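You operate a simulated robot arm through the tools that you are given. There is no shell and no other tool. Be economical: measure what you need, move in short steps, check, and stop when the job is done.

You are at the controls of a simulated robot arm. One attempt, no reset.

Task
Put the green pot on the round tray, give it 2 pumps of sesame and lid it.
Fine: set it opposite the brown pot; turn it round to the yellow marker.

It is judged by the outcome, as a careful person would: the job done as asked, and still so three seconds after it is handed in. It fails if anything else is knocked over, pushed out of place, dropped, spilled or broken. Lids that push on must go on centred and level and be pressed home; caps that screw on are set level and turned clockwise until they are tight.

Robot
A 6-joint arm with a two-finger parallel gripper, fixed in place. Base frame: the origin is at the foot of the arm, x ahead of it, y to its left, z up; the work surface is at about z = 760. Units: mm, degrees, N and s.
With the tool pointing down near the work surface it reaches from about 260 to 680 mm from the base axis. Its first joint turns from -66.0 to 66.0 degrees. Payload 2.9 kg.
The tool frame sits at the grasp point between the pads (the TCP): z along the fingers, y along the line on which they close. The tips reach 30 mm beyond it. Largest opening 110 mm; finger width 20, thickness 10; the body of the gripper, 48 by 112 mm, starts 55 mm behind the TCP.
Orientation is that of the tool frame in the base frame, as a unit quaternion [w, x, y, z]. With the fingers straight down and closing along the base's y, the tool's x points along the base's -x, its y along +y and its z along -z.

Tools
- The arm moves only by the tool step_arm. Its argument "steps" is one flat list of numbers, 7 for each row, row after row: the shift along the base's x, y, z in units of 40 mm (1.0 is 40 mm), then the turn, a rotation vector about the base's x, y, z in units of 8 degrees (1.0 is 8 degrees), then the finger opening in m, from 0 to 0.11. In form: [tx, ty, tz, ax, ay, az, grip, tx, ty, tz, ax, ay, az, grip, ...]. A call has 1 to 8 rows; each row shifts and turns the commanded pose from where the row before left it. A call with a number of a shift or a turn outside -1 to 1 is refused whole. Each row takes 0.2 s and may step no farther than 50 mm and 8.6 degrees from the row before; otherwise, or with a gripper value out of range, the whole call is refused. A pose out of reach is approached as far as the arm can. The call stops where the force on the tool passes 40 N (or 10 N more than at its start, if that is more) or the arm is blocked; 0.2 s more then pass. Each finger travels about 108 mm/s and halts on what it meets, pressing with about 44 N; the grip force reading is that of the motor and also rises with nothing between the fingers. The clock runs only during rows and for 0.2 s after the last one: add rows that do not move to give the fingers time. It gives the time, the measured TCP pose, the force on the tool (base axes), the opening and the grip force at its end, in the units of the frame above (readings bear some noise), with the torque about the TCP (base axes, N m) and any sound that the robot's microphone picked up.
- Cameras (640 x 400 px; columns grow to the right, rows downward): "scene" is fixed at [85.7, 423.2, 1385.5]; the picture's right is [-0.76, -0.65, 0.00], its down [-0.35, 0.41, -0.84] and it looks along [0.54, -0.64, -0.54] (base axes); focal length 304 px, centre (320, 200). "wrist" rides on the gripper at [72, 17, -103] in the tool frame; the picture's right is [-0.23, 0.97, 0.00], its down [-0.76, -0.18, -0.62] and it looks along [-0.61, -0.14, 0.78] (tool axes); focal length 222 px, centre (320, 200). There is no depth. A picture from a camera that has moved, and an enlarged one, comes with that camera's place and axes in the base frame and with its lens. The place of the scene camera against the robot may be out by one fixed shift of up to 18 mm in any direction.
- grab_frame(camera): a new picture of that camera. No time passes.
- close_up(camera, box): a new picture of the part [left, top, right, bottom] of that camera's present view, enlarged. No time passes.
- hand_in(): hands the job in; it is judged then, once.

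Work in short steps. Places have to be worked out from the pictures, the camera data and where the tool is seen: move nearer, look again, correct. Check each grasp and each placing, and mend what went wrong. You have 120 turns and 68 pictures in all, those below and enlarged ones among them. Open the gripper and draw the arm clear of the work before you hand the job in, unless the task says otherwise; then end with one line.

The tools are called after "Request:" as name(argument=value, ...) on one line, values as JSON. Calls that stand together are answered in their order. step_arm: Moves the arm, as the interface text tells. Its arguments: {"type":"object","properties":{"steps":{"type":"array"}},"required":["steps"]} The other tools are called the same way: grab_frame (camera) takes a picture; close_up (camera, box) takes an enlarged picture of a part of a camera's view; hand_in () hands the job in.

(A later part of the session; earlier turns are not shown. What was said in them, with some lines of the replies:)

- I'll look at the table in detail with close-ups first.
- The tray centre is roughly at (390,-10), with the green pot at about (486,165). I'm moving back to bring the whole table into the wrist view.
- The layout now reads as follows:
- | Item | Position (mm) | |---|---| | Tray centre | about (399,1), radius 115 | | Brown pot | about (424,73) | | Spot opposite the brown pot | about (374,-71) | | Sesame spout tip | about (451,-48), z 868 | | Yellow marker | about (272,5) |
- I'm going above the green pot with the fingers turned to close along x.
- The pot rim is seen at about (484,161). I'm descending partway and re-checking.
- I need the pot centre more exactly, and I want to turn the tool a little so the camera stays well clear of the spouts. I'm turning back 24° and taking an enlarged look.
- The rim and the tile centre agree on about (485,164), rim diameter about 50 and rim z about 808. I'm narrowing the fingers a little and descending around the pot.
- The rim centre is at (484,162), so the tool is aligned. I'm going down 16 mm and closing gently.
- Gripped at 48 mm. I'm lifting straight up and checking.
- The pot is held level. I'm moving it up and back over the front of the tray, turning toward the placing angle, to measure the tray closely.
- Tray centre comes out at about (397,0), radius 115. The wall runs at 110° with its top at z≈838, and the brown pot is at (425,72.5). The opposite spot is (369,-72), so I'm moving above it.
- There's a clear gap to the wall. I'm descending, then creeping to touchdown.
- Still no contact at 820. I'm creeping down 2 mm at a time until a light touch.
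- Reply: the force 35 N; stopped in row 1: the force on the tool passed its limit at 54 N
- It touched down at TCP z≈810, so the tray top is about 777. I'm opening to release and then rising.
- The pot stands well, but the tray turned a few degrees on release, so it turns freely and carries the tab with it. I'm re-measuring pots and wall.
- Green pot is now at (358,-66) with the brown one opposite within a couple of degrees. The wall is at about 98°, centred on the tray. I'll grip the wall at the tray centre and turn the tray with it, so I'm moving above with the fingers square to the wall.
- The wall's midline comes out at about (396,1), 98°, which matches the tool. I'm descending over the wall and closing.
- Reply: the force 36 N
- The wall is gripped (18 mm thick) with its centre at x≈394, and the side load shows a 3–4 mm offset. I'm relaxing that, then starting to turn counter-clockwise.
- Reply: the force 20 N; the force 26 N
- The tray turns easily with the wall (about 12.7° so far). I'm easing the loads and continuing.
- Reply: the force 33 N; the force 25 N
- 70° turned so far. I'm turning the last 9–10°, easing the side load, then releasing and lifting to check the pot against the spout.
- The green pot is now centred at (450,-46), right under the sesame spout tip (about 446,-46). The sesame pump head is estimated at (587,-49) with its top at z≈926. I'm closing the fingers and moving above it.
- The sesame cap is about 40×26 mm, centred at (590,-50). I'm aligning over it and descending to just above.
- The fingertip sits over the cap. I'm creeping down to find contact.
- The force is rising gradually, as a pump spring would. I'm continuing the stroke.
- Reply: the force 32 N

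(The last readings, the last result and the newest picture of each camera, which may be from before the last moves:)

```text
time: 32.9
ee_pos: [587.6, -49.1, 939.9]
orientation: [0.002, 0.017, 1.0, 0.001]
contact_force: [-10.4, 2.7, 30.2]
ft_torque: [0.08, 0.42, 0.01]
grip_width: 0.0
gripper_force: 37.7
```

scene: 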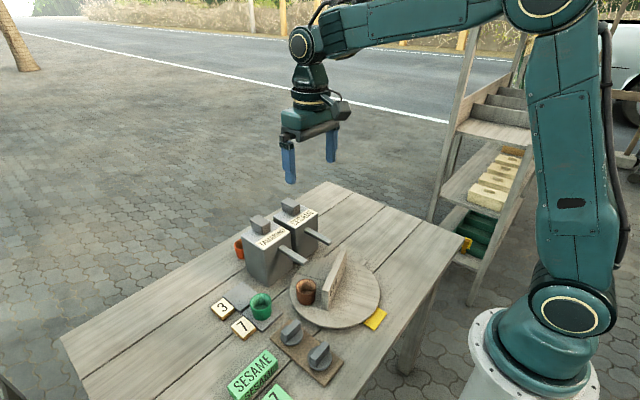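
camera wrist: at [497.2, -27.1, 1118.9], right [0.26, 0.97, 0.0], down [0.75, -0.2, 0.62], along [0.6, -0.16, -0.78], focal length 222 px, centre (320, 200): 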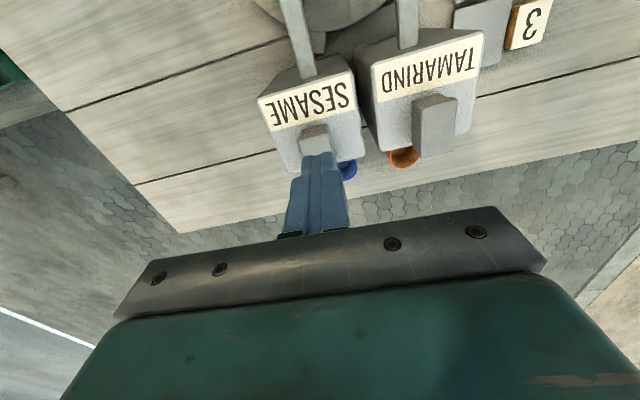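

It bottomed out at about 940. I'm looking at the head and pot before releasing.

Request:
close_up(camera="scene", box=[270, 180, 370, 260])

```text
5.00 times, centred on (320, 220) of scene
camera zoom: at [84.9, 423.3, 1385.5], right [-0.76, -0.65, 0.0], down [-0.35, 0.41, -0.84], along [0.55, -0.64, -0.54], focal length 1521 px, centre (320, 100)
```

zoom: 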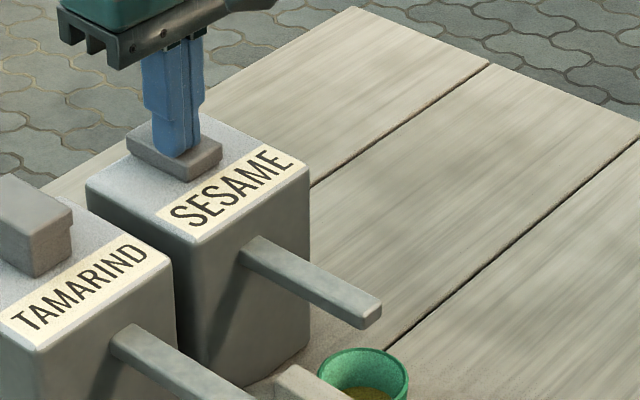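

The head is fully down and there is sauce in the pot, so that is pump one. I'm lifting clear to let the head return.

Request:
step_arm(steps=[0.04, 0, 0.4, 0, 0, 0, 0, 0, 0, 0.4, 0, 0, 0, 0, 0, 0, 0, 0, 0, 0, 0, 0, 0, 0, 0, 0, 0, 0])

Request:
close_up(camera="scene", box=[270, 180, 370, 260])

```text
time: 33.9
ee_pos: [590.7, -49.1, 968.2]
orientation: [0.0, 0.016, 1.0, 0.0]
contact_force: [-0.1, 0.9, -0.4]
ft_torque: [0.01, 0.02, -0.03]
grip_width: 0.0
gripper_force: 37.8
```

```text
5.00 times, centred on (320, 220) of scene
camera zoom: at [85.7, 423.2, 1385.5], right [-0.76, -0.65, 0.0], down [-0.35, 0.41, -0.84], along [0.54, -0.64, -0.54], focal length 1521 px, centre (320, 100)
```

zoom: 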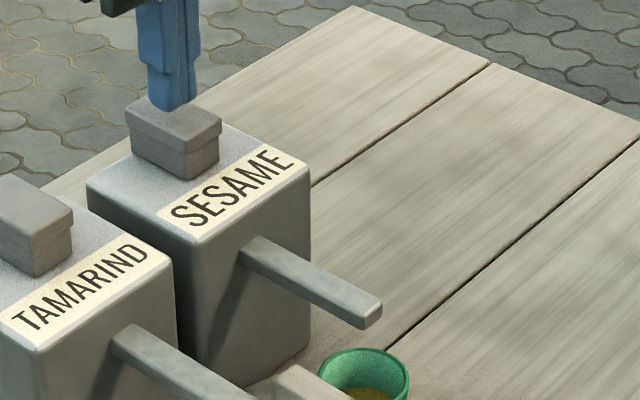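

The head returned fully. Now the second stroke, with the same travel.

Request:
step_arm(steps=[0, 0, -0.3, 0, 0, 0, 0, 0, 0, -0.15, 0, 0, 0, 0, 0, 0, -0.12, 0, 0, 0, 0, 0, 0, -0.1, 0, 0, 0, 0, 0, 0, -0.06, 0, 0, 0, 0])

Request:
close_up(camera="scene", box=[270, 180, 370, 260])

```text
time: 35.1
ee_pos: [592.5, -47.8, 939.4]
orientation: [0.002, 0.016, 1.0, 0.0]
contact_force: [-7.0, -1.7, 12.7]
ft_torque: [-0.04, 0.24, 0.01]
grip_width: 0.1
gripper_force: 37.8
```

```text
5.00 times, centred on (320, 220) of scene
camera zoom: at [85.3, 423.2, 1385.6], right [-0.76, -0.65, 0.0], down [-0.35, 0.41, -0.84], along [0.54, -0.64, -0.54], focal length 1521 px, centre (320, 100)
```

zoom: 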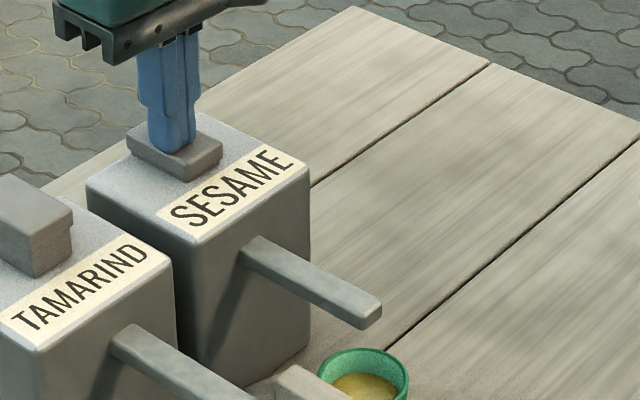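

The level rose, so that is two pumps. I'm rising straight off the pump and going back over the tray centre to grip the wall again.

Request:
step_arm(steps=[0, 0, 0.9, 0, 0, 0, 0, 0, 0, 0.8, 0, 0, 0, 0, -0.98, 0.24, 0, 0, 0, 0, 0.03, -0.98, 0.24, 0, 0, 0, 0, 0.05, -0.98, 0.24, 0, 0, 0, 0, 0.05, -0.98, 0.24, 0, 0, 0, 0, 0.05, -0.98, 0.24, -0.8, 0, 0, 0, 0.05, -0.05, 0, -0.9, 0, 0, 0, 0.05])

Request:
grab_frame(camera="wrist")

```text
refused: row 7 steps farther than a row can; nothing moved
```

```text
26 pictures are left
camera wrist: at [520.5, -29.3, 1042.4], right [0.26, 0.97, 0.0], down [0.75, -0.2, 0.63], along [0.61, -0.16, -0.78], focal length 222 px, centre (320, 200)
```

wrist: 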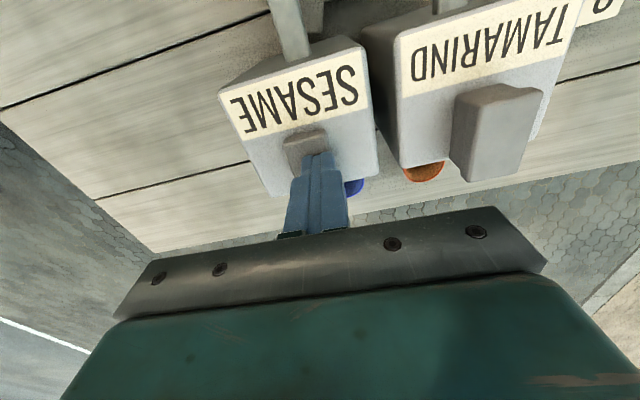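

That call was refused because one row was too long. I'm resending with shorter rows and will watch the picture budget (26 left).

Request:
step_arm(steps=[0, 0, 0.9, 0, 0, 0, 0, 0, 0, 0.8, 0, 0, 0, 0, -0.98, 0.24, 0, 0, 0, 0, 0.03, -0.98, 0.24, 0, 0, 0, 0, 0.05, -0.98, 0.24, 0, 0, 0, 0, 0.05, -0.98, 0.24, 0, 0, 0, 0, 0.05, -0.98, 0.24, -0.5, 0, 0, 0, 0.05, -0.02, 0, -0.9, 0, 0, 0, 0.05])

Request:
grab_frame(camera="wrist")

```text
time: 36.9
ee_pos: [391.5, 1.1, 948.2]
orientation: [0.001, 0.017, 1.0, 0.0]
contact_force: [-1.0, -0.2, -0.2]
ft_torque: [-0.03, 0.02, 0.02]
grip_width: 50.0
gripper_force: 0.0
```

```text
25 pictures are left
camera wrist: at [319.7, 19.7, 1050.5], right [0.26, 0.97, 0.0], down [0.75, -0.2, 0.62], along [0.6, -0.16, -0.78], focal length 222 px, centre (320, 200)
```

wrist: 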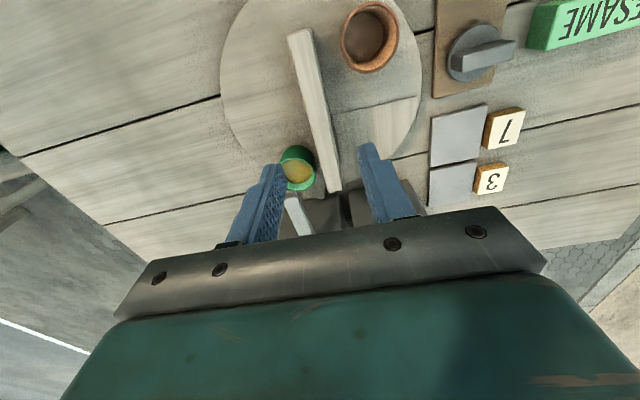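

The wall is centred between the fingers and the pot is still under the spout. I'm descending, gripping and relaxing any offset.

Request:
step_arm(steps=[0.05, -0.05, -0.95, 0, 0, 0, 0.05, 0, 0, -0.95, 0, 0, 0, 0.05, 0, 0, -0.95, 0, 0, 0, 0.05, 0, 0, -0.1, 0, 0, 0, 0.05, 0, 0, 0, 0, 0, 0, 0.03, 0, 0, 0, 0, 0, 0, 0.005, 0, 0, 0, 0, 0, 0, 0.005])

```text
time: 38.5
ee_pos: [397.4, 0.7, 832.3]
orientation: [0.0, 0.015, 1.0, 0.0]
contact_force: [0.9, 7.1, -10.4]
ft_torque: [-0.22, -0.99, 0.02]
grip_width: 17.9
gripper_force: 45.2
```

Gripped with low load. I'm turning clockwise now, about 140° in total, in stages.

Request:
step_arm(steps=[-0.006, -0.002, 0, 0, 0, -0.5, 0.005, -0.006, -0.002, 0, 0, 0, -0.8, 0.005, -0.006, -0.002, 0, 0, 0, -0.8, 0.005, -0.006, -0.002, 0, 0, 0, -0.8, 0.005, -0.006, -0.002, 0, 0, 0, -0.8, 0.005, -0.006, -0.002, 0, 0, 0, -0.8, 0.005])

Request:
step_arm(steps=[-0.006, -0.002, 0, 0, 0, -0.8, 0.005, -0.006, -0.002, 0, 0, 0, -0.8, 0.005, -0.006, -0.002, 0, 0, 0, -0.8, 0.005, -0.006, -0.002, 0, 0, 0, -0.8, 0.005, -0.006, -0.002, 0, 0, 0, -0.8, 0.005, -0.006, -0.002, 0, 0, 0, -0.8, 0.005])

Request:
grab_frame(camera="scene")

```text
time: 39.3
ee_pos: [397.0, -0.7, 831.6]
orientation: [0.002, 0.144, 0.99, 0.0]
contact_force: [5.7, 3.7, -4.4]
ft_torque: [-0.79, 1.14, 0.0]
grip_width: 17.7
gripper_force: 44.9
stopped in row 3: the force on the tool passed its limit at 42 N (the readings are from after the stop); the commanded pose is now the measured one
```

```text
time: 40.7
ee_pos: [396.5, -1.8, 833.8]
orientation: [0.002, 0.463, 0.886, 0.001]
contact_force: [9.9, 0.7, -4.1]
ft_torque: [-0.49, 0.79, 0.01]
grip_width: 18.1
gripper_force: 44.9
```

```text
24 pictures are left
```

scene: 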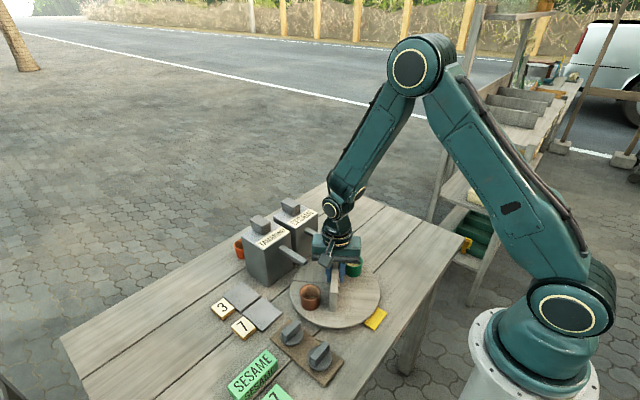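

About 53° turned, with moderate forces and everything in place. I'm continuing.

Request:
step_arm(steps=[-0.01, 0.01, -0.02, 0, 0, -0.8, 0.005, -0.006, 0, 0, 0, 0, -0.8, 0.005, -0.006, 0, 0, 0, 0, -0.8, 0.005, -0.006, 0, 0, 0, 0, -0.8, 0.005, -0.006, 0, 0, 0, 0, -0.8, 0.005, -0.006, 0, 0, 0, 0, -0.8, 0.005])

Request:
step_arm(steps=[-0.006, 0, 0, 0, 0, -0.8, 0.005, -0.006, 0, 0, 0, 0, -0.8, 0.005, -0.006, 0, 0, 0, 0, -0.8, 0.005, -0.006, 0, 0, 0, 0, -0.8, 0.005, -0.006, 0, 0, 0, 0, -0.8, 0.005])

Request:
grab_frame(camera="wrist")

```text
time: 42.1
ee_pos: [394.7, -1.9, 831.1]
orientation: [0.003, 0.729, 0.685, -0.001]
contact_force: [1.5, -14.3, 35.6]
ft_torque: [-0.19, 1.72, 0.01]
grip_width: 17.9
gripper_force: 45.0
```

```text
time: 43.3
ee_pos: [394.0, -1.1, 830.8]
orientation: [0.003, 0.889, 0.457, -0.001]
contact_force: [-0.6, -18.7, 24.1]
ft_torque: [1.05, 0.36, 0.0]
grip_width: 18.1
gripper_force: 44.9
```

```text
23 pictures are left
camera wrist: at [450.2, 47.9, 933.4], right [0.66, -0.75, 0.0], down [-0.59, -0.51, 0.63], along [-0.47, -0.41, -0.78], focal length 222 px, centre (320, 200)
```

wrist: 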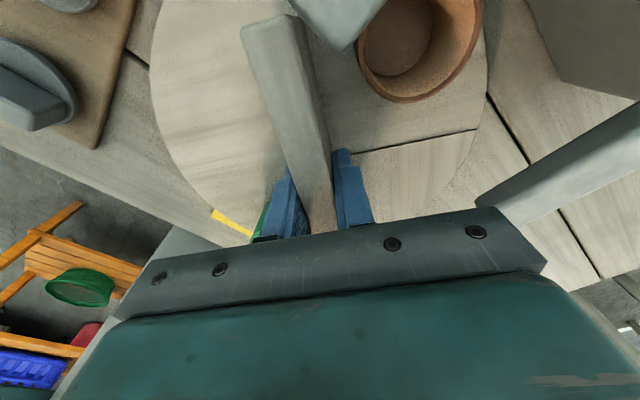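

125.5° of tool turn reached, about 16.5° to go. I'm easing the loads and finishing the turn.

Request:
step_arm(steps=[0, -0.02, 0.03, 0, 0, -0.7, 0.005, 0, -0.02, 0, 0, 0, -0.7, 0.005, 0, 0, 0, 0, 0, -0.65, 0.005, 0, 0, 0, 0, 0, 0, 0.005])

Request:
close_up(camera="scene", box=[270, 220, 410, 340])

```text
time: 44.3
ee_pos: [392.9, -1.0, 831.5]
orientation: [-0.002, 0.945, 0.327, -0.001]
contact_force: [11.5, 7.2, -34.6]
ft_torque: [-0.61, -0.84, -0.04]
grip_width: 17.8
gripper_force: 44.6
```

```text
3.33 times, centred on (340, 280) of scene
camera zoom: at [86.4, 423.4, 1385.4], right [-0.76, -0.65, 0.0], down [-0.35, 0.41, -0.84], along [0.54, -0.64, -0.54], focal length 1014 px, centre (253, -67)
```

zoom: 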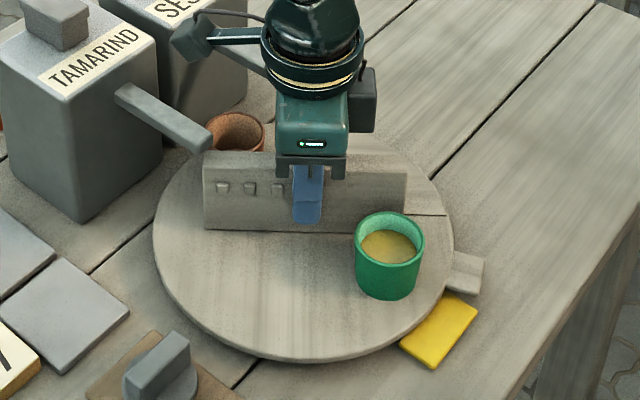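

The pot now sits at about 179° around the tray, in line with the yellow marker. I'm easing the vertical load, releasing and rising.

Request:
step_arm(steps=[0, 0, -0.015, 0, 0, 0, 0.005, 0, 0, 0, 0, 0, 0, 0.03, 0, 0, 0, 0, 0, 0, 0.05, 0, 0, 0.5, 0, 0, 0, 0.05, 0, 0, 0.9, 0, 0, 0, 0.05, 0, 0, 0.9, 0, 0, 0, 0.05, 0, 0, 0.9, 0, 0, 0, 0.05])

Request:
step_arm(steps=[0, 0, 0.8, 0, 0, 0.97, 0.05, -0.2, 0.25, 0.5, 0, 0, 0.97, 0.05, -0.2, 0.25, 0, 0, 0, 0.97, 0.05, -0.2, 0.25, 0, 0, 0, 0.97, 0.05, -0.2, 0.25, 0, 0, 0, 0.97, 0.05, -0.2, 0.25, 0, 0, 0, 0.97, 0.05, -0.2, 0.25, 0, 0, 0, 0.97, 0.05, -0.2, 0.25, 0, 0, 0, 0.97, 0.05])

Request:
step_arm(steps=[-0.1, 0.2, 0, 0, 0, 0.97, 0.05, -0.1, 0.2, 0, 0, 0, 0.97, 0.05, -0.1, 0.2, 0, 0, 0, 0.97, 0.05, -0.1, 0.2, 0, 0, 0, 0.97, 0.05, -0.1, 0.2, 0, 0, 0, 0.97, 0.05, -0.1, 0.2, 0, 0, 0, 0.97, 0.05])

Request:
grab_frame(camera="wrist")

```text
time: 45.9
ee_pos: [393.1, -3.8, 958.7]
orientation: [0.001, 0.945, 0.327, -0.002]
contact_force: [-0.7, 0.0, -0.5]
ft_torque: [0.03, 0.0, -0.01]
grip_width: 49.9
gripper_force: 0.1
```

```text
time: 47.7
ee_pos: [338.1, 67.8, 1012.6]
orientation: [0.001, 0.64, 0.769, -0.001]
contact_force: [0.0, 0.5, 0.3]
ft_torque: [0.01, -0.03, 0.01]
grip_width: 50.2
gripper_force: 0.1
```

```text
time: 49.1
ee_pos: [314.6, 116.6, 1012.4]
orientation: [0.002, 0.284, 0.959, 0.001]
contact_force: [-0.4, 0.7, 0.4]
ft_torque: [-0.01, 0.01, 0.02]
grip_width: 50.2
gripper_force: 0.0
```

```text
21 pictures are left
camera wrist: at [262.6, 170.4, 1115.4], right [0.72, 0.69, 0.0], down [0.54, -0.56, 0.63], along [0.43, -0.45, -0.78], focal length 222 px, centre (320, 200)
```

wrist: 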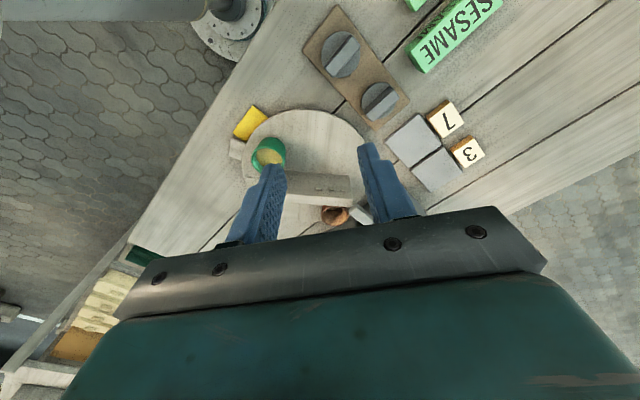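

Request:
close_up(camera="wrist", box=[220, 0, 440, 180])

```text
2.22 times, centred on (330, 90) of wrist
camera zoom: at [262.6, 170.4, 1115.4], right [0.72, 0.69, 0.0], down [0.54, -0.56, 0.63], along [0.43, -0.45, -0.78], focal length 494 px, centre (298, 444)
```

zoom: 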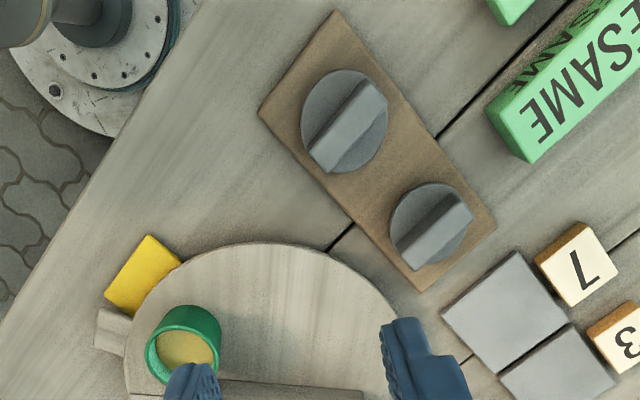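

The near lid (lid 2) is at about (388,165) with its handle bar along y. I'm moving above it with the fingers closing along x.

Request:
step_arm(steps=[0.225, 0.15, -0.35, 0, 0, -0.89, 0.05, 0.225, 0.15, -0.35, 0, 0, -0.89, 0.05, 0.225, 0.15, -0.35, 0, 0, -0.89, 0.05, 0.225, 0.15, -0.35, 0, 0, -0.89, 0.05, 0.225, 0.15, -0.35, 0, 0, -0.89, 0.05, 0.225, 0.15, -0.35, 0, 0, -0.89, 0.05, 0.225, 0.15, -0.35, 0, 0, -0.89, 0.05, 0.225, 0.15, -0.35, 0, 0, -0.89, 0.05])

Request:
close_up(camera="wrist", box=[220, 60, 420, 220])

```text
time: 50.9
ee_pos: [384.8, 163.8, 897.9]
orientation: [0.001, 0.709, 0.705, -0.001]
contact_force: [0.3, 0.5, -0.6]
ft_torque: [0.01, 0.0, -0.03]
grip_width: 50.1
gripper_force: 0.1
```

```text
2.50 times, centred on (320, 140) of wrist
camera zoom: at [402.4, 236.2, 1000.6], right [0.97, -0.23, 0.0], down [-0.18, -0.76, 0.63], along [-0.14, -0.61, -0.78], focal length 555 px, centre (320, 350)
```

zoom: 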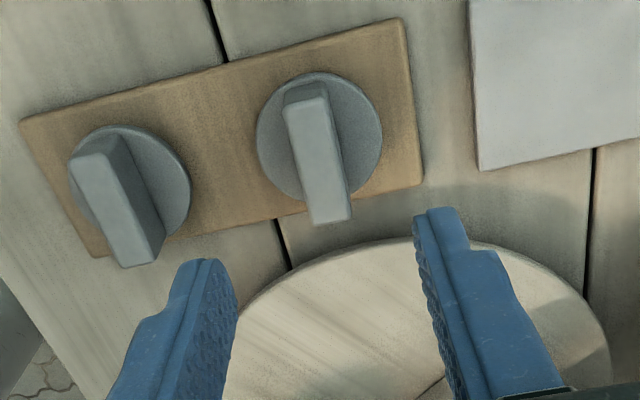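

The lid disc is centred at (386.6,165), diameter about 51, with its handle bar about 15 wide along y and its top at z≈796. I'm descending to straddle the handle, then closing.

Request:
step_arm(steps=[0.04, 0.02, -0.9, 0, 0, 0, 0.05, 0, 0, -0.9, 0, 0, 0, 0.05, 0, 0, -0.4, 0, 0, 0, 0.05])

Request:
close_up(camera="scene", box=[260, 300, 360, 380])

```text
time: 51.7
ee_pos: [387.1, 161.1, 811.9]
orientation: [0.002, 0.709, 0.706, 0.0]
contact_force: [-0.6, 0.3, 0.6]
ft_torque: [-0.02, 0.04, -0.05]
grip_width: 50.1
gripper_force: 0.1
```

```text
5.00 times, centred on (310, 340) of scene
camera zoom: at [85.7, 423.2, 1385.5], right [-0.76, -0.65, 0.0], down [-0.35, 0.41, -0.84], along [0.54, -0.64, -0.54], focal length 1521 px, centre (370, -500)
```

zoom: 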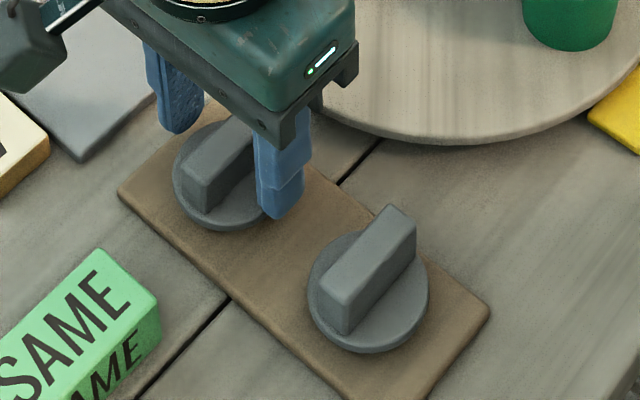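

Fingers straddle the handle cleanly. A small y and z correction, then close.

Request:
step_arm(steps=[0, 0.06, -0.08, 0, 0, 0, 0.05, 0, 0, 0, 0, 0, 0, 0.03, 0, 0, 0, 0, 0, 0, 0.005, 0, 0, 0, 0, 0, 0, 0.005])

```text
time: 52.7
ee_pos: [386.7, 164.9, 807.5]
orientation: [0.002, 0.708, 0.707, -0.002]
contact_force: [0.0, 0.3, 0.0]
ft_torque: [-0.03, -0.01, 0.0]
grip_width: 36.4
gripper_force: 43.8
```

The width of 36 mm isn't what I expected for a 15 mm bar, so I'm looking.

Request:
close_up(camera="scene", box=[260, 300, 360, 380])

Request:
close_up(camera="wrist", box=[220, 60, 420, 260])

```text
5.00 times, centred on (310, 340) of scene
camera zoom: at [85.7, 423.2, 1385.5], right [-0.76, -0.65, 0.0], down [-0.35, 0.41, -0.84], along [0.54, -0.64, -0.54], focal length 1521 px, centre (370, -500)
```

zoom: 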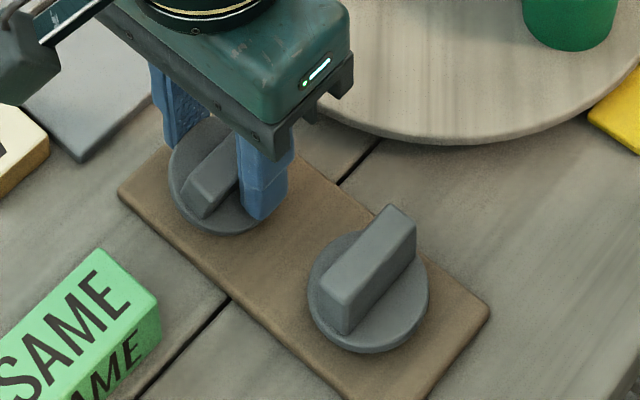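

```text
2.00 times, centred on (320, 160) of wrist
camera zoom: at [404.6, 237.6, 910.8], right [0.97, -0.23, 0.0], down [-0.18, -0.76, 0.63], along [-0.14, -0.61, -0.78], focal length 444 px, centre (320, 280)
```

zoom: 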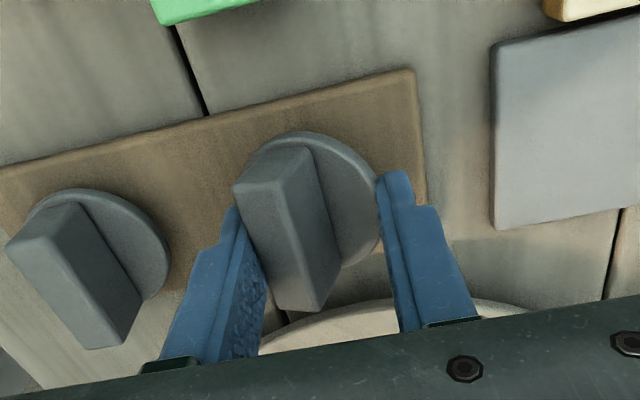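

Request:
close_up(camera="wrist", box=[270, 120, 370, 220])

```text
4.00 times, centred on (320, 170) of wrist
camera zoom: at [404.6, 237.6, 910.8], right [0.97, -0.23, 0.0], down [-0.18, -0.76, 0.63], along [-0.14, -0.61, -0.78], focal length 888 px, centre (320, 320)
```

zoom: 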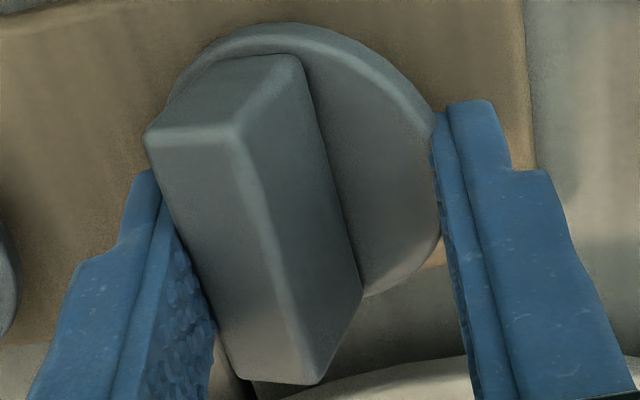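

The tips were too low: the right finger is on the disc rim and the lid is slightly tilted or shifted, still on its board. I'm opening gently, rising and re-measuring.

Request:
step_arm(steps=[0, 0, 0, 0, 0, 0, 0.042, 0, 0, 0, 0, 0, 0, 0.052, 0, 0, 0, 0, 0, 0, 0.056, 0, 0, 0.4, 0, 0, 0, 0.056, 0, 0, 0.6, 0, 0, 0, 0.056, 0, 0, 0.8, 0, 0, 0, 0.056])

Request:
close_up(camera="wrist", box=[240, 60, 400, 220])

Request:
close_up(camera="scene", box=[260, 300, 360, 380])

```text
time: 54.1
ee_pos: [385.8, 166.8, 878.4]
orientation: [0.002, 0.708, 0.706, 0.0]
contact_force: [0.2, 0.0, 0.0]
ft_torque: [-0.01, -0.01, -0.03]
grip_width: 56.2
gripper_force: 0.0
```

```text
2.50 times, centred on (320, 140) of wrist
camera zoom: at [404.0, 241.2, 981.9], right [0.97, -0.23, 0.0], down [-0.18, -0.76, 0.63], along [-0.14, -0.61, -0.78], focal length 555 px, centre (320, 350)
```

zoom: 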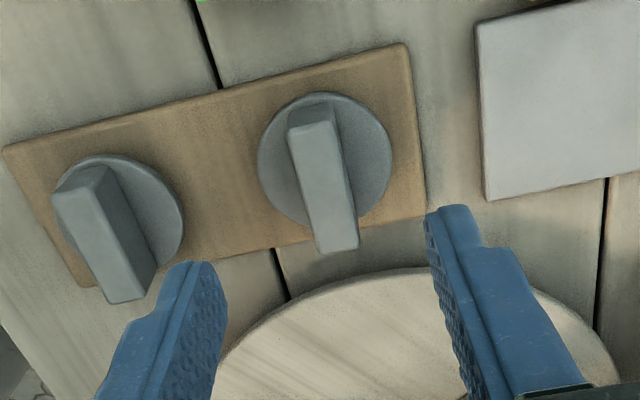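

```text
5.00 times, centred on (310, 340) of scene
camera zoom: at [85.7, 423.2, 1385.5], right [-0.76, -0.65, 0.0], down [-0.35, 0.41, -0.84], along [0.54, -0.64, -0.54], focal length 1521 px, centre (370, -500)
```

zoom: 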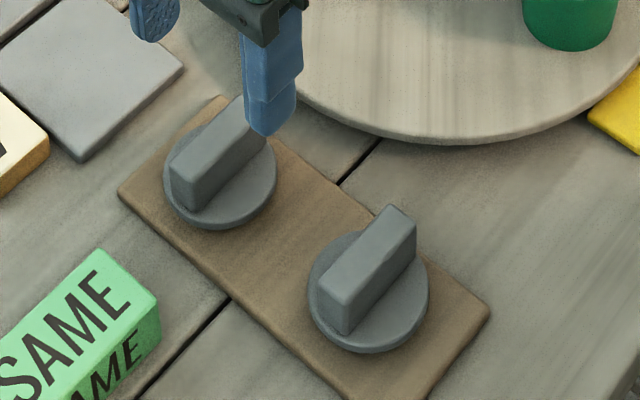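

The lid is flat again at about (389.5,168.5), and the handle top is actually at z≈806. I'll grip higher with tips at 788, centred on the bar with a narrower opening.

Request:
step_arm(steps=[0.085, 0.03, -0.3, 0, 0, 0, 0.042, 0, 0, -0.6, 0, 0, 0, 0.042, 0, 0, -0.6, 0, 0, 0, 0.042])

Request:
close_up(camera="wrist", box=[250, 100, 390, 240])

```text
time: 54.9
ee_pos: [391.1, 167.5, 820.5]
orientation: [0.001, 0.708, 0.706, -0.001]
contact_force: [0.1, -0.6, 0.0]
ft_torque: [-0.01, -0.05, 0.01]
grip_width: 42.3
gripper_force: 0.0
```

```text
2.86 times, centred on (320, 170) of wrist
camera zoom: at [408.6, 239.7, 922.5], right [0.97, -0.23, 0.0], down [-0.18, -0.76, 0.63], along [-0.14, -0.61, -0.78], focal length 635 px, centre (320, 286)
```

zoom: 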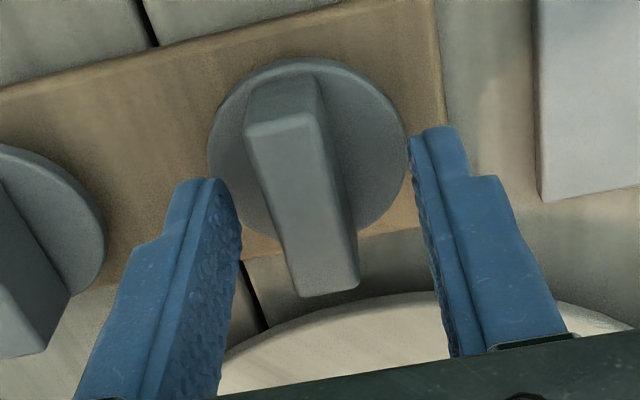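

The handle centre reads (389,170). A minor correction, then close.

Request:
step_arm(steps=[-0.05, 0.05, -0.05, 0, 0, 0, 0.042, 0, 0, 0, 0, 0, 0, 0.03, 0, 0, 0, 0, 0, 0, 0.005, 0, 0, 0, 0, 0, 0, 0.005])

```text
time: 55.9
ee_pos: [388.9, 167.6, 819.7]
orientation: [0.002, 0.708, 0.706, -0.001]
contact_force: [0.7, -1.0, 0.0]
ft_torque: [0.01, -0.01, 0.01]
grip_width: 14.0
gripper_force: 44.0
```

14 mm with no side load, so the handle is properly gripped. I'm lifting and checking that it hangs level.

Request:
step_arm(steps=[0, 0, 0.3, 0, 0, 0, 0.005, 0, 0, 0.7, 0, 0, 0, 0.005, 0, 0, 0.9, 0, 0, 0, 0.005])

Request:
close_up(camera="scene", box=[250, 250, 390, 360])

Request:
close_up(camera="wrist", box=[230, 80, 410, 240])

```text
time: 56.7
ee_pos: [387.8, 170.1, 892.8]
orientation: [0.001, 0.709, 0.706, 0.0]
contact_force: [0.6, -1.1, 0.3]
ft_torque: [0.0, 0.0, 0.05]
grip_width: 14.1
gripper_force: 44.0
```

```text
3.64 times, centred on (320, 305) of scene
camera zoom: at [85.7, 423.2, 1385.5], right [-0.76, -0.65, 0.0], down [-0.35, 0.41, -0.84], along [0.54, -0.64, -0.54], focal length 1106 px, centre (320, -182)
```

zoom: 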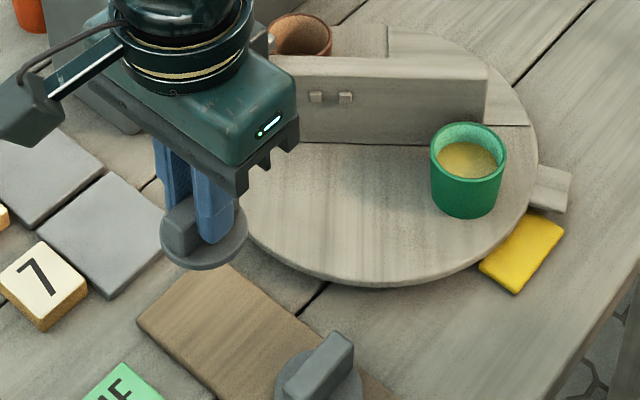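

```text
2.50 times, centred on (320, 160) of wrist
camera zoom: at [405.6, 242.4, 995.3], right [0.97, -0.23, 0.0], down [-0.18, -0.76, 0.63], along [-0.14, -0.61, -0.78], focal length 555 px, centre (320, 300)
```

zoom: 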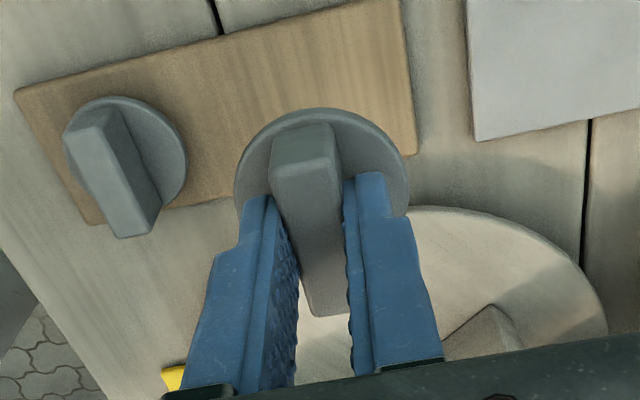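

The lid hangs level and centred on the tool. I'm carrying it past the green pot so the wrist camera sees the pot rim from nearly overhead.

Request:
step_arm(steps=[0, 0, 0.9, 0, 0, 0, 0.005, -0.3125, -0.9, 0.1, 0, 0, 0, 0.005, -0.3125, -0.9, 0.1, 0, 0, 0, 0.005, -0.3125, -0.9, 0.1, 0, 0, 0, 0.005, -0.3125, -0.9, 0, 0, 0, 0, 0.005, -0.3125, -0.9, 0, 0, 0, 0, 0.005, -0.3125, -0.9, 0, 0, 0, 0, 0.005])

Request:
close_up(camera="wrist", box=[240, 0, 400, 200])

```text
time: 58.3
ee_pos: [314.7, -45.1, 944.4]
orientation: [0.002, 0.708, 0.706, 0.0]
contact_force: [0.2, -0.1, -0.5]
ft_torque: [0.03, 0.01, -0.03]
grip_width: 14.0
gripper_force: 44.1
```

```text
2.00 times, centred on (320, 100) of wrist
camera zoom: at [331.3, 27.1, 1045.5], right [0.97, -0.23, 0.0], down [-0.18, -0.76, 0.62], along [-0.14, -0.61, -0.78], focal length 444 px, centre (320, 400)
```

zoom: 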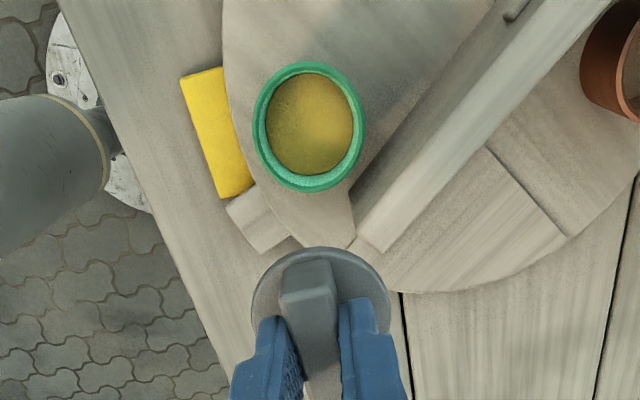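

The pot rim is at (321,0.5) and the held lid at (314.8,-45.7). I'm shifting by (+6.2,+46.2), lowering to just above the rim and checking alignment.

Request:
step_arm(steps=[0.0775, 0.58, 0, 0, 0, 0, 0.005, 0.0775, 0.575, 0, 0, 0, 0, 0.005, 0, 0, -0.7, 0, 0, 0, 0.005, 0, 0, -0.6, 0, 0, 0, 0.005, 0, 0, 0, 0, 0, 0, 0.005])

Request:
close_up(camera="scene", box=[330, 250, 400, 310])

Request:
close_up(camera="wrist", box=[250, 80, 390, 240])

```text
time: 59.5
ee_pos: [318.9, 2.3, 890.8]
orientation: [0.001, 0.707, 0.707, -0.001]
contact_force: [-0.3, -0.3, -0.8]
ft_torque: [0.01, -0.02, 0.02]
grip_width: 14.2
gripper_force: 44.1
```

```text
6.67 times, centred on (365, 280) of scene
camera zoom: at [85.7, 423.2, 1385.5], right [-0.76, -0.65, 0.0], down [-0.35, 0.41, -0.84], along [0.54, -0.64, -0.54], focal length 2028 px, centre (20, -333)
```

zoom: 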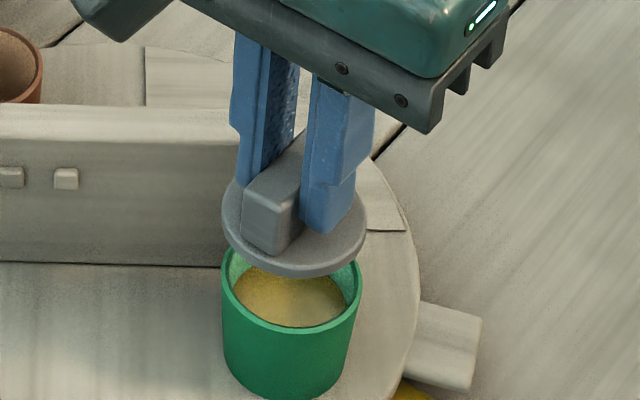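

```text
2.50 times, centred on (320, 160) of wrist
camera zoom: at [337.5, 75.1, 993.5], right [0.97, -0.23, 0.0], down [-0.18, -0.76, 0.63], along [-0.14, -0.61, -0.78], focal length 555 px, centre (320, 300)
```

zoom: 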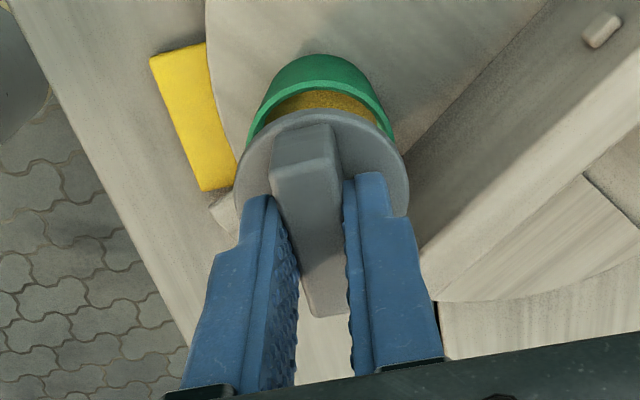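

Both views show the lid concentric with the rim within about a millimetre. I'm lowering it gently to contact.

Request:
step_arm(steps=[0, 0, -0.15, 0, 0, 0, 0.005, 0, 0, -0.1, 0, 0, 0, 0.005])

Request:
step_arm(steps=[0, 0, -0.08, 0, 0, 0, 0.005])

Request:
step_arm(steps=[0, 0, -0.08, 0, 0, 0, 0.005])

```text
time: 60.1
ee_pos: [320.0, 1.4, 881.0]
orientation: [0.002, 0.708, 0.706, 0.0]
contact_force: [-0.6, 0.2, 0.3]
ft_torque: [0.01, 0.02, -0.02]
grip_width: 14.2
gripper_force: 44.0
```

```text
time: 60.5
ee_pos: [320.0, 0.2, 877.3]
orientation: [0.002, 0.709, 0.705, -0.001]
contact_force: [0.2, -0.7, 0.1]
ft_torque: [-0.03, 0.01, 0.01]
grip_width: 14.1
gripper_force: 43.6
```

```text
time: 60.9
ee_pos: [320.2, -0.2, 873.6]
orientation: [0.002, 0.709, 0.706, -0.001]
contact_force: [-0.2, -0.6, 0.0]
ft_torque: [0.02, 0.02, -0.01]
grip_width: 13.9
gripper_force: 43.9
```

Request:
step_arm(steps=[0, 0, -0.08, 0, 0, 0, 0.005])

Request:
step_arm(steps=[0, 0, -0.08, 0, 0, 0, 0.005])

Request:
step_arm(steps=[0, 0, -0.06, 0, 0, 0, 0.005])

```text
time: 61.3
ee_pos: [318.6, -1.3, 872.7]
orientation: [0.002, 0.709, 0.706, -0.001]
contact_force: [0.3, 0.4, -1.0]
ft_torque: [0.01, -0.02, -0.03]
grip_width: 14.0
gripper_force: 43.8
```

```text
time: 61.7
ee_pos: [319.2, 0.4, 867.0]
orientation: [0.002, 0.708, 0.706, -0.001]
contact_force: [0.2, 0.9, -0.1]
ft_torque: [0.01, 0.02, 0.04]
grip_width: 14.3
gripper_force: 43.9
```

```text
time: 62.1
ee_pos: [319.4, -0.5, 864.6]
orientation: [0.002, 0.708, 0.706, 0.0]
contact_force: [-0.1, -0.1, -0.1]
ft_torque: [-0.02, 0.01, 0.01]
grip_width: 14.1
gripper_force: 44.2
```

Request:
step_arm(steps=[0, 0, -0.06, 0, 0, 0, 0.005])

Request:
step_arm(steps=[0, 0, -0.06, 0, 0, 0, 0.005])

Request:
step_arm(steps=[0, 0, -0.06, 0, 0, 0, 0.005])

```text
time: 62.5
ee_pos: [318.2, -0.9, 863.1]
orientation: [0.002, 0.709, 0.705, -0.001]
contact_force: [0.1, 0.3, -0.2]
ft_torque: [-0.02, -0.01, -0.02]
grip_width: 14.0
gripper_force: 44.3
```

```text
time: 62.9
ee_pos: [318.3, -0.3, 862.2]
orientation: [0.002, 0.709, 0.705, 0.0]
contact_force: [-1.7, -0.7, 9.6]
ft_torque: [-0.02, 0.13, 0.02]
grip_width: 14.1
gripper_force: 43.9
```

```text
time: 63.3
ee_pos: [319.2, -0.2, 858.9]
orientation: [0.002, 0.708, 0.706, 0.0]
contact_force: [-4.7, 0.1, 33.6]
ft_torque: [-0.04, 0.22, -0.01]
grip_width: 14.1
gripper_force: 43.8
```

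Contact near 862, with the force now at 34 N at 859. I'm checking level and centring before pressing harder.

Request:
close_up(camera="scene", box=[335, 250, 395, 300])

```text
8.00 times, centred on (365, 275) of scene
camera zoom: at [85.3, 423.2, 1385.6], right [-0.76, -0.65, 0.0], down [-0.35, 0.41, -0.84], along [0.54, -0.64, -0.54], focal length 2434 px, centre (-40, -400)
```

zoom: 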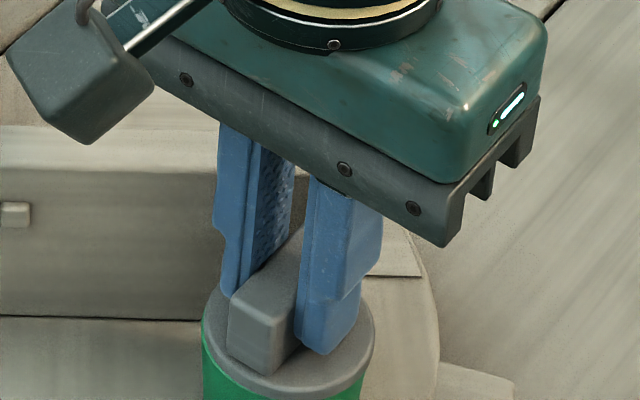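

The lid is level and within about 1 mm of centre. I'm nudging it by that millimetre and pressing on in small increments.

Request:
step_arm(steps=[0.02, 0.016, 0, 0, 0, 0, 0.005, 0, 0, -0.03, 0, 0, 0, 0.005])

Request:
step_arm(steps=[0, 0, -0.04, 0, 0, 0, 0.005])

Request:
step_arm(steps=[0, 0, -0.04, 0, 0, 0, 0.005])

```text
time: 63.9
ee_pos: [319.6, -0.3, 857.0]
orientation: [0.001, 0.708, 0.706, -0.001]
contact_force: [-8.4, -1.5, 32.6]
ft_torque: [-0.03, 0.39, -0.06]
grip_width: 14.0
gripper_force: 43.9
```

```text
time: 64.3
ee_pos: [320.5, 0.5, 857.4]
orientation: [0.003, 0.708, 0.706, 0.0]
contact_force: [-7.5, 0.0, 33.6]
ft_torque: [-0.03, 0.35, 0.0]
grip_width: 14.2
gripper_force: 44.3
```

```text
time: 64.7
ee_pos: [320.2, 0.8, 855.9]
orientation: [0.002, 0.708, 0.706, 0.0]
contact_force: [-6.5, 0.2, 33.4]
ft_torque: [0.02, 0.32, 0.01]
grip_width: 14.1
gripper_force: 44.3
```

It's advancing at a steady 33 N, as a push fit would. I'm continuing until it bottoms.

Request:
step_arm(steps=[0, 0, -0.04, 0, 0, 0, 0.005])

Request:
step_arm(steps=[0, 0, -0.04, 0, 0, 0, 0.005])

Request:
step_arm(steps=[0, 0, -0.04, 0, 0, 0, 0.005])

Request:
close_up(camera="scene", box=[335, 260, 395, 310])

```text
time: 65.1
ee_pos: [320.2, 0.8, 855.1]
orientation: [0.002, 0.709, 0.706, 0.0]
contact_force: [-3.5, -0.2, 17.8]
ft_torque: [-0.01, 0.19, 0.02]
grip_width: 14.1
gripper_force: 44.4
stopped in row 1: the force on the tool passed its limit at 48 N (the readings are from after the stop); the commanded pose is now the measured one
```

```text
time: 65.5
ee_pos: [320.3, 1.0, 854.6]
orientation: [0.003, 0.708, 0.706, 0.0]
contact_force: [-4.3, -0.1, 16.0]
ft_torque: [0.0, 0.2, -0.01]
grip_width: 13.9
gripper_force: 43.9
stopped in row 1: the force on the tool passed its limit at 46 N (the readings are from after the stop); the commanded pose is now the measured one
```

```text
time: 65.9
ee_pos: [320.8, 0.4, 854.0]
orientation: [0.004, 0.708, 0.706, 0.002]
contact_force: [-2.4, 0.2, 15.2]
ft_torque: [-0.01, 0.19, -0.02]
grip_width: 14.1
gripper_force: 44.1
stopped in row 1: the force on the tool passed its limit at 43 N (the readings are from after the stop); the commanded pose is now the measured one
```

```text
8.00 times, centred on (365, 285) of scene
camera zoom: at [85.5, 423.2, 1385.5], right [-0.76, -0.65, 0.0], down [-0.35, 0.41, -0.84], along [0.54, -0.64, -0.54], focal length 2434 px, centre (-40, -480)
```

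zoom: 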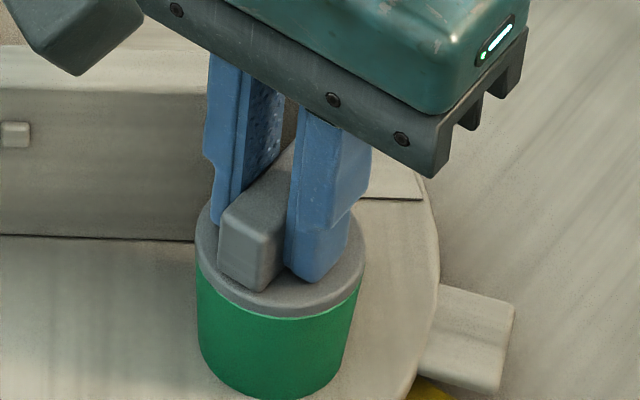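

The lid sits flush and level on the rim. I'll release, rise, then press once more on top of the handle with closed fingers to be sure it's home.

Request:
step_arm(steps=[0, 0, 0.02, 0, 0, 0, 0.005, 0, 0, 0, 0, 0, 0, 0.02, 0, 0, 0, 0, 0, 0, 0.034, 0, 0, 0.3, 0, 0, 0, 0.034, 0, 0, 0.5, 0, 0, 0, 0.034, 0, 0, 0.5, 0, 0, 0, 0.034, 0, 0, 0, 0, 0, 0, 0, 0, 0, 0, 0, 0, 0, 0])

Request:
close_up(camera="scene", box=[320, 245, 400, 305])

```text
time: 67.7
ee_pos: [321.3, -1.3, 909.0]
orientation: [0.003, 0.708, 0.706, 0.0]
contact_force: [0.3, -0.7, 0.4]
ft_torque: [-0.03, -0.02, -0.03]
grip_width: 0.0
gripper_force: 37.6
```

```text
6.67 times, centred on (360, 275) of scene
camera zoom: at [85.7, 423.2, 1385.5], right [-0.76, -0.65, 0.0], down [-0.35, 0.41, -0.84], along [0.54, -0.64, -0.54], focal length 2028 px, centre (53, -300)
```

zoom: 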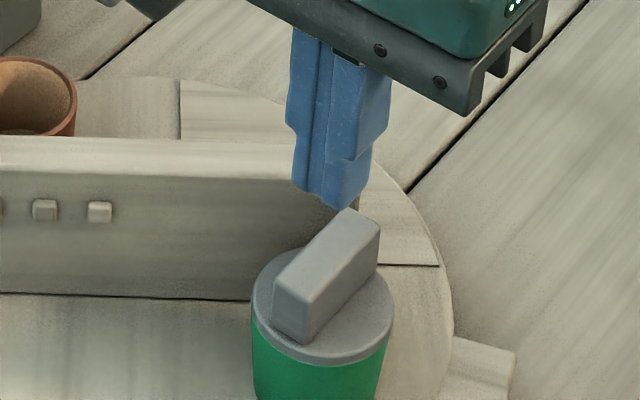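

The lid stayed put, level and concentric. Now the confirming press on the handle top.

Request:
step_arm(steps=[0, 0.02, -0.7, 0, 0, 0, 0, 0, 0, -0.15, 0, 0, 0, 0, 0, 0, -0.1, 0, 0, 0, 0, 0, 0, -0.08, 0, 0, 0, 0, 0, 0, -0.06, 0, 0, 0, 0])

Request:
step_arm(steps=[0, 0, -0.06, 0, 0, 0, 0])

Request:
step_arm(steps=[0, 0, -0.06, 0, 0, 0, 0])

```text
time: 68.3
ee_pos: [321.3, -0.6, 878.9]
orientation: [0.004, 0.709, 0.706, 0.003]
contact_force: [-5.1, 0.5, 19.0]
ft_torque: [0.03, 0.15, -0.01]
grip_width: 0.0
gripper_force: 37.2
stopped in row 3: the force on the tool passed its limit at 61 N (the readings are from after the stop); the commanded pose is now the measured one
```

```text
time: 68.7
ee_pos: [321.8, -1.3, 877.9]
orientation: [0.005, 0.708, 0.706, 0.004]
contact_force: [-4.3, 0.4, 16.8]
ft_torque: [0.04, 0.14, 0.03]
grip_width: 0.0
gripper_force: 37.3
stopped in row 1: the force on the tool passed its limit at 48 N (the readings are from after the stop); the commanded pose is now the measured one
```

```text
time: 69.1
ee_pos: [320.9, 0.4, 879.0]
orientation: [0.006, 0.709, 0.706, 0.005]
contact_force: [-5.5, -0.2, 18.8]
ft_torque: [-0.01, 0.13, -0.01]
grip_width: 0.0
gripper_force: 37.4
stopped in row 1: the force on the tool passed its limit at 50 N (the readings are from after the stop); the commanded pose is now the measured one
```

It takes 50–60 N with no further travel, so the lid is home. I'm rising, opening the gripper and drawing clear, then checking the scene.

Request:
step_arm(steps=[0, 0, 0.4, 0, 0, 0, 0, 0, 0, 0.8, 0, 0, 0, 0, 0, 0, 0.9, 0, 0, 0, 0.04, 0, 0, 0.9, 0, 0, 0, 0.08, 0, 0, 0.9, 0, 0, 0, 0.1, 0, 0, 0.9, 0, 0, 0, 0.1, 0, 0, 0, 0, 0, 0, 0.1])

Request:
grab_frame(camera="scene")

Request:
close_up(camera="scene", box=[260, 220, 400, 340])

```text
time: 70.7
ee_pos: [323.0, -2.6, 1068.1]
orientation: [0.006, 0.708, 0.706, 0.004]
contact_force: [0.1, 0.7, 0.1]
ft_torque: [0.03, 0.01, -0.01]
grip_width: 99.9
gripper_force: 0.0
```

```text
3 pictures are left
```

scene: 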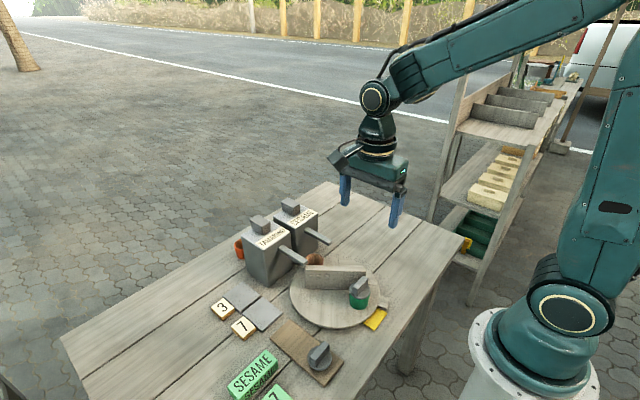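

```text
3.33 times, centred on (330, 280) of scene
camera zoom: at [85.7, 423.2, 1385.5], right [-0.76, -0.65, 0.0], down [-0.35, 0.41, -0.84], along [0.54, -0.64, -0.54], focal length 1014 px, centre (287, -67)
```

zoom: 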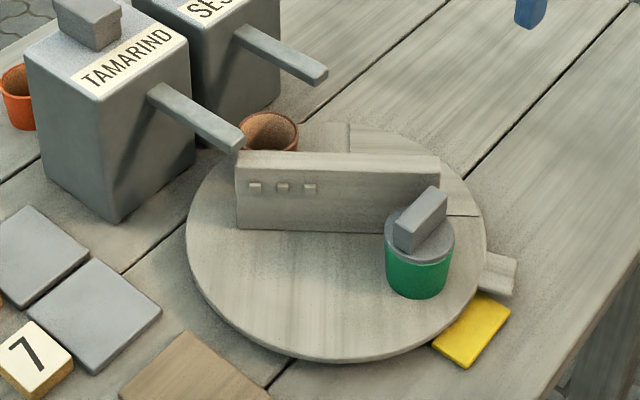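

The lid is level on the green pot. The pot is opposite the brown pot and in line with the yellow marker, nothing else has been disturbed, and the arm is clear with the gripper open. I'm handing in.

Request:
hand_in()

```text
The job is handed in.
```

The green pot is on the round tray opposite the brown pot, with 2 pumps of sesame and the lid pressed home, and the tray is turned so the pot lines up with the yellow marker; while picking up the lid I tipped it slightly on its board, then re-gripped it cleanly.
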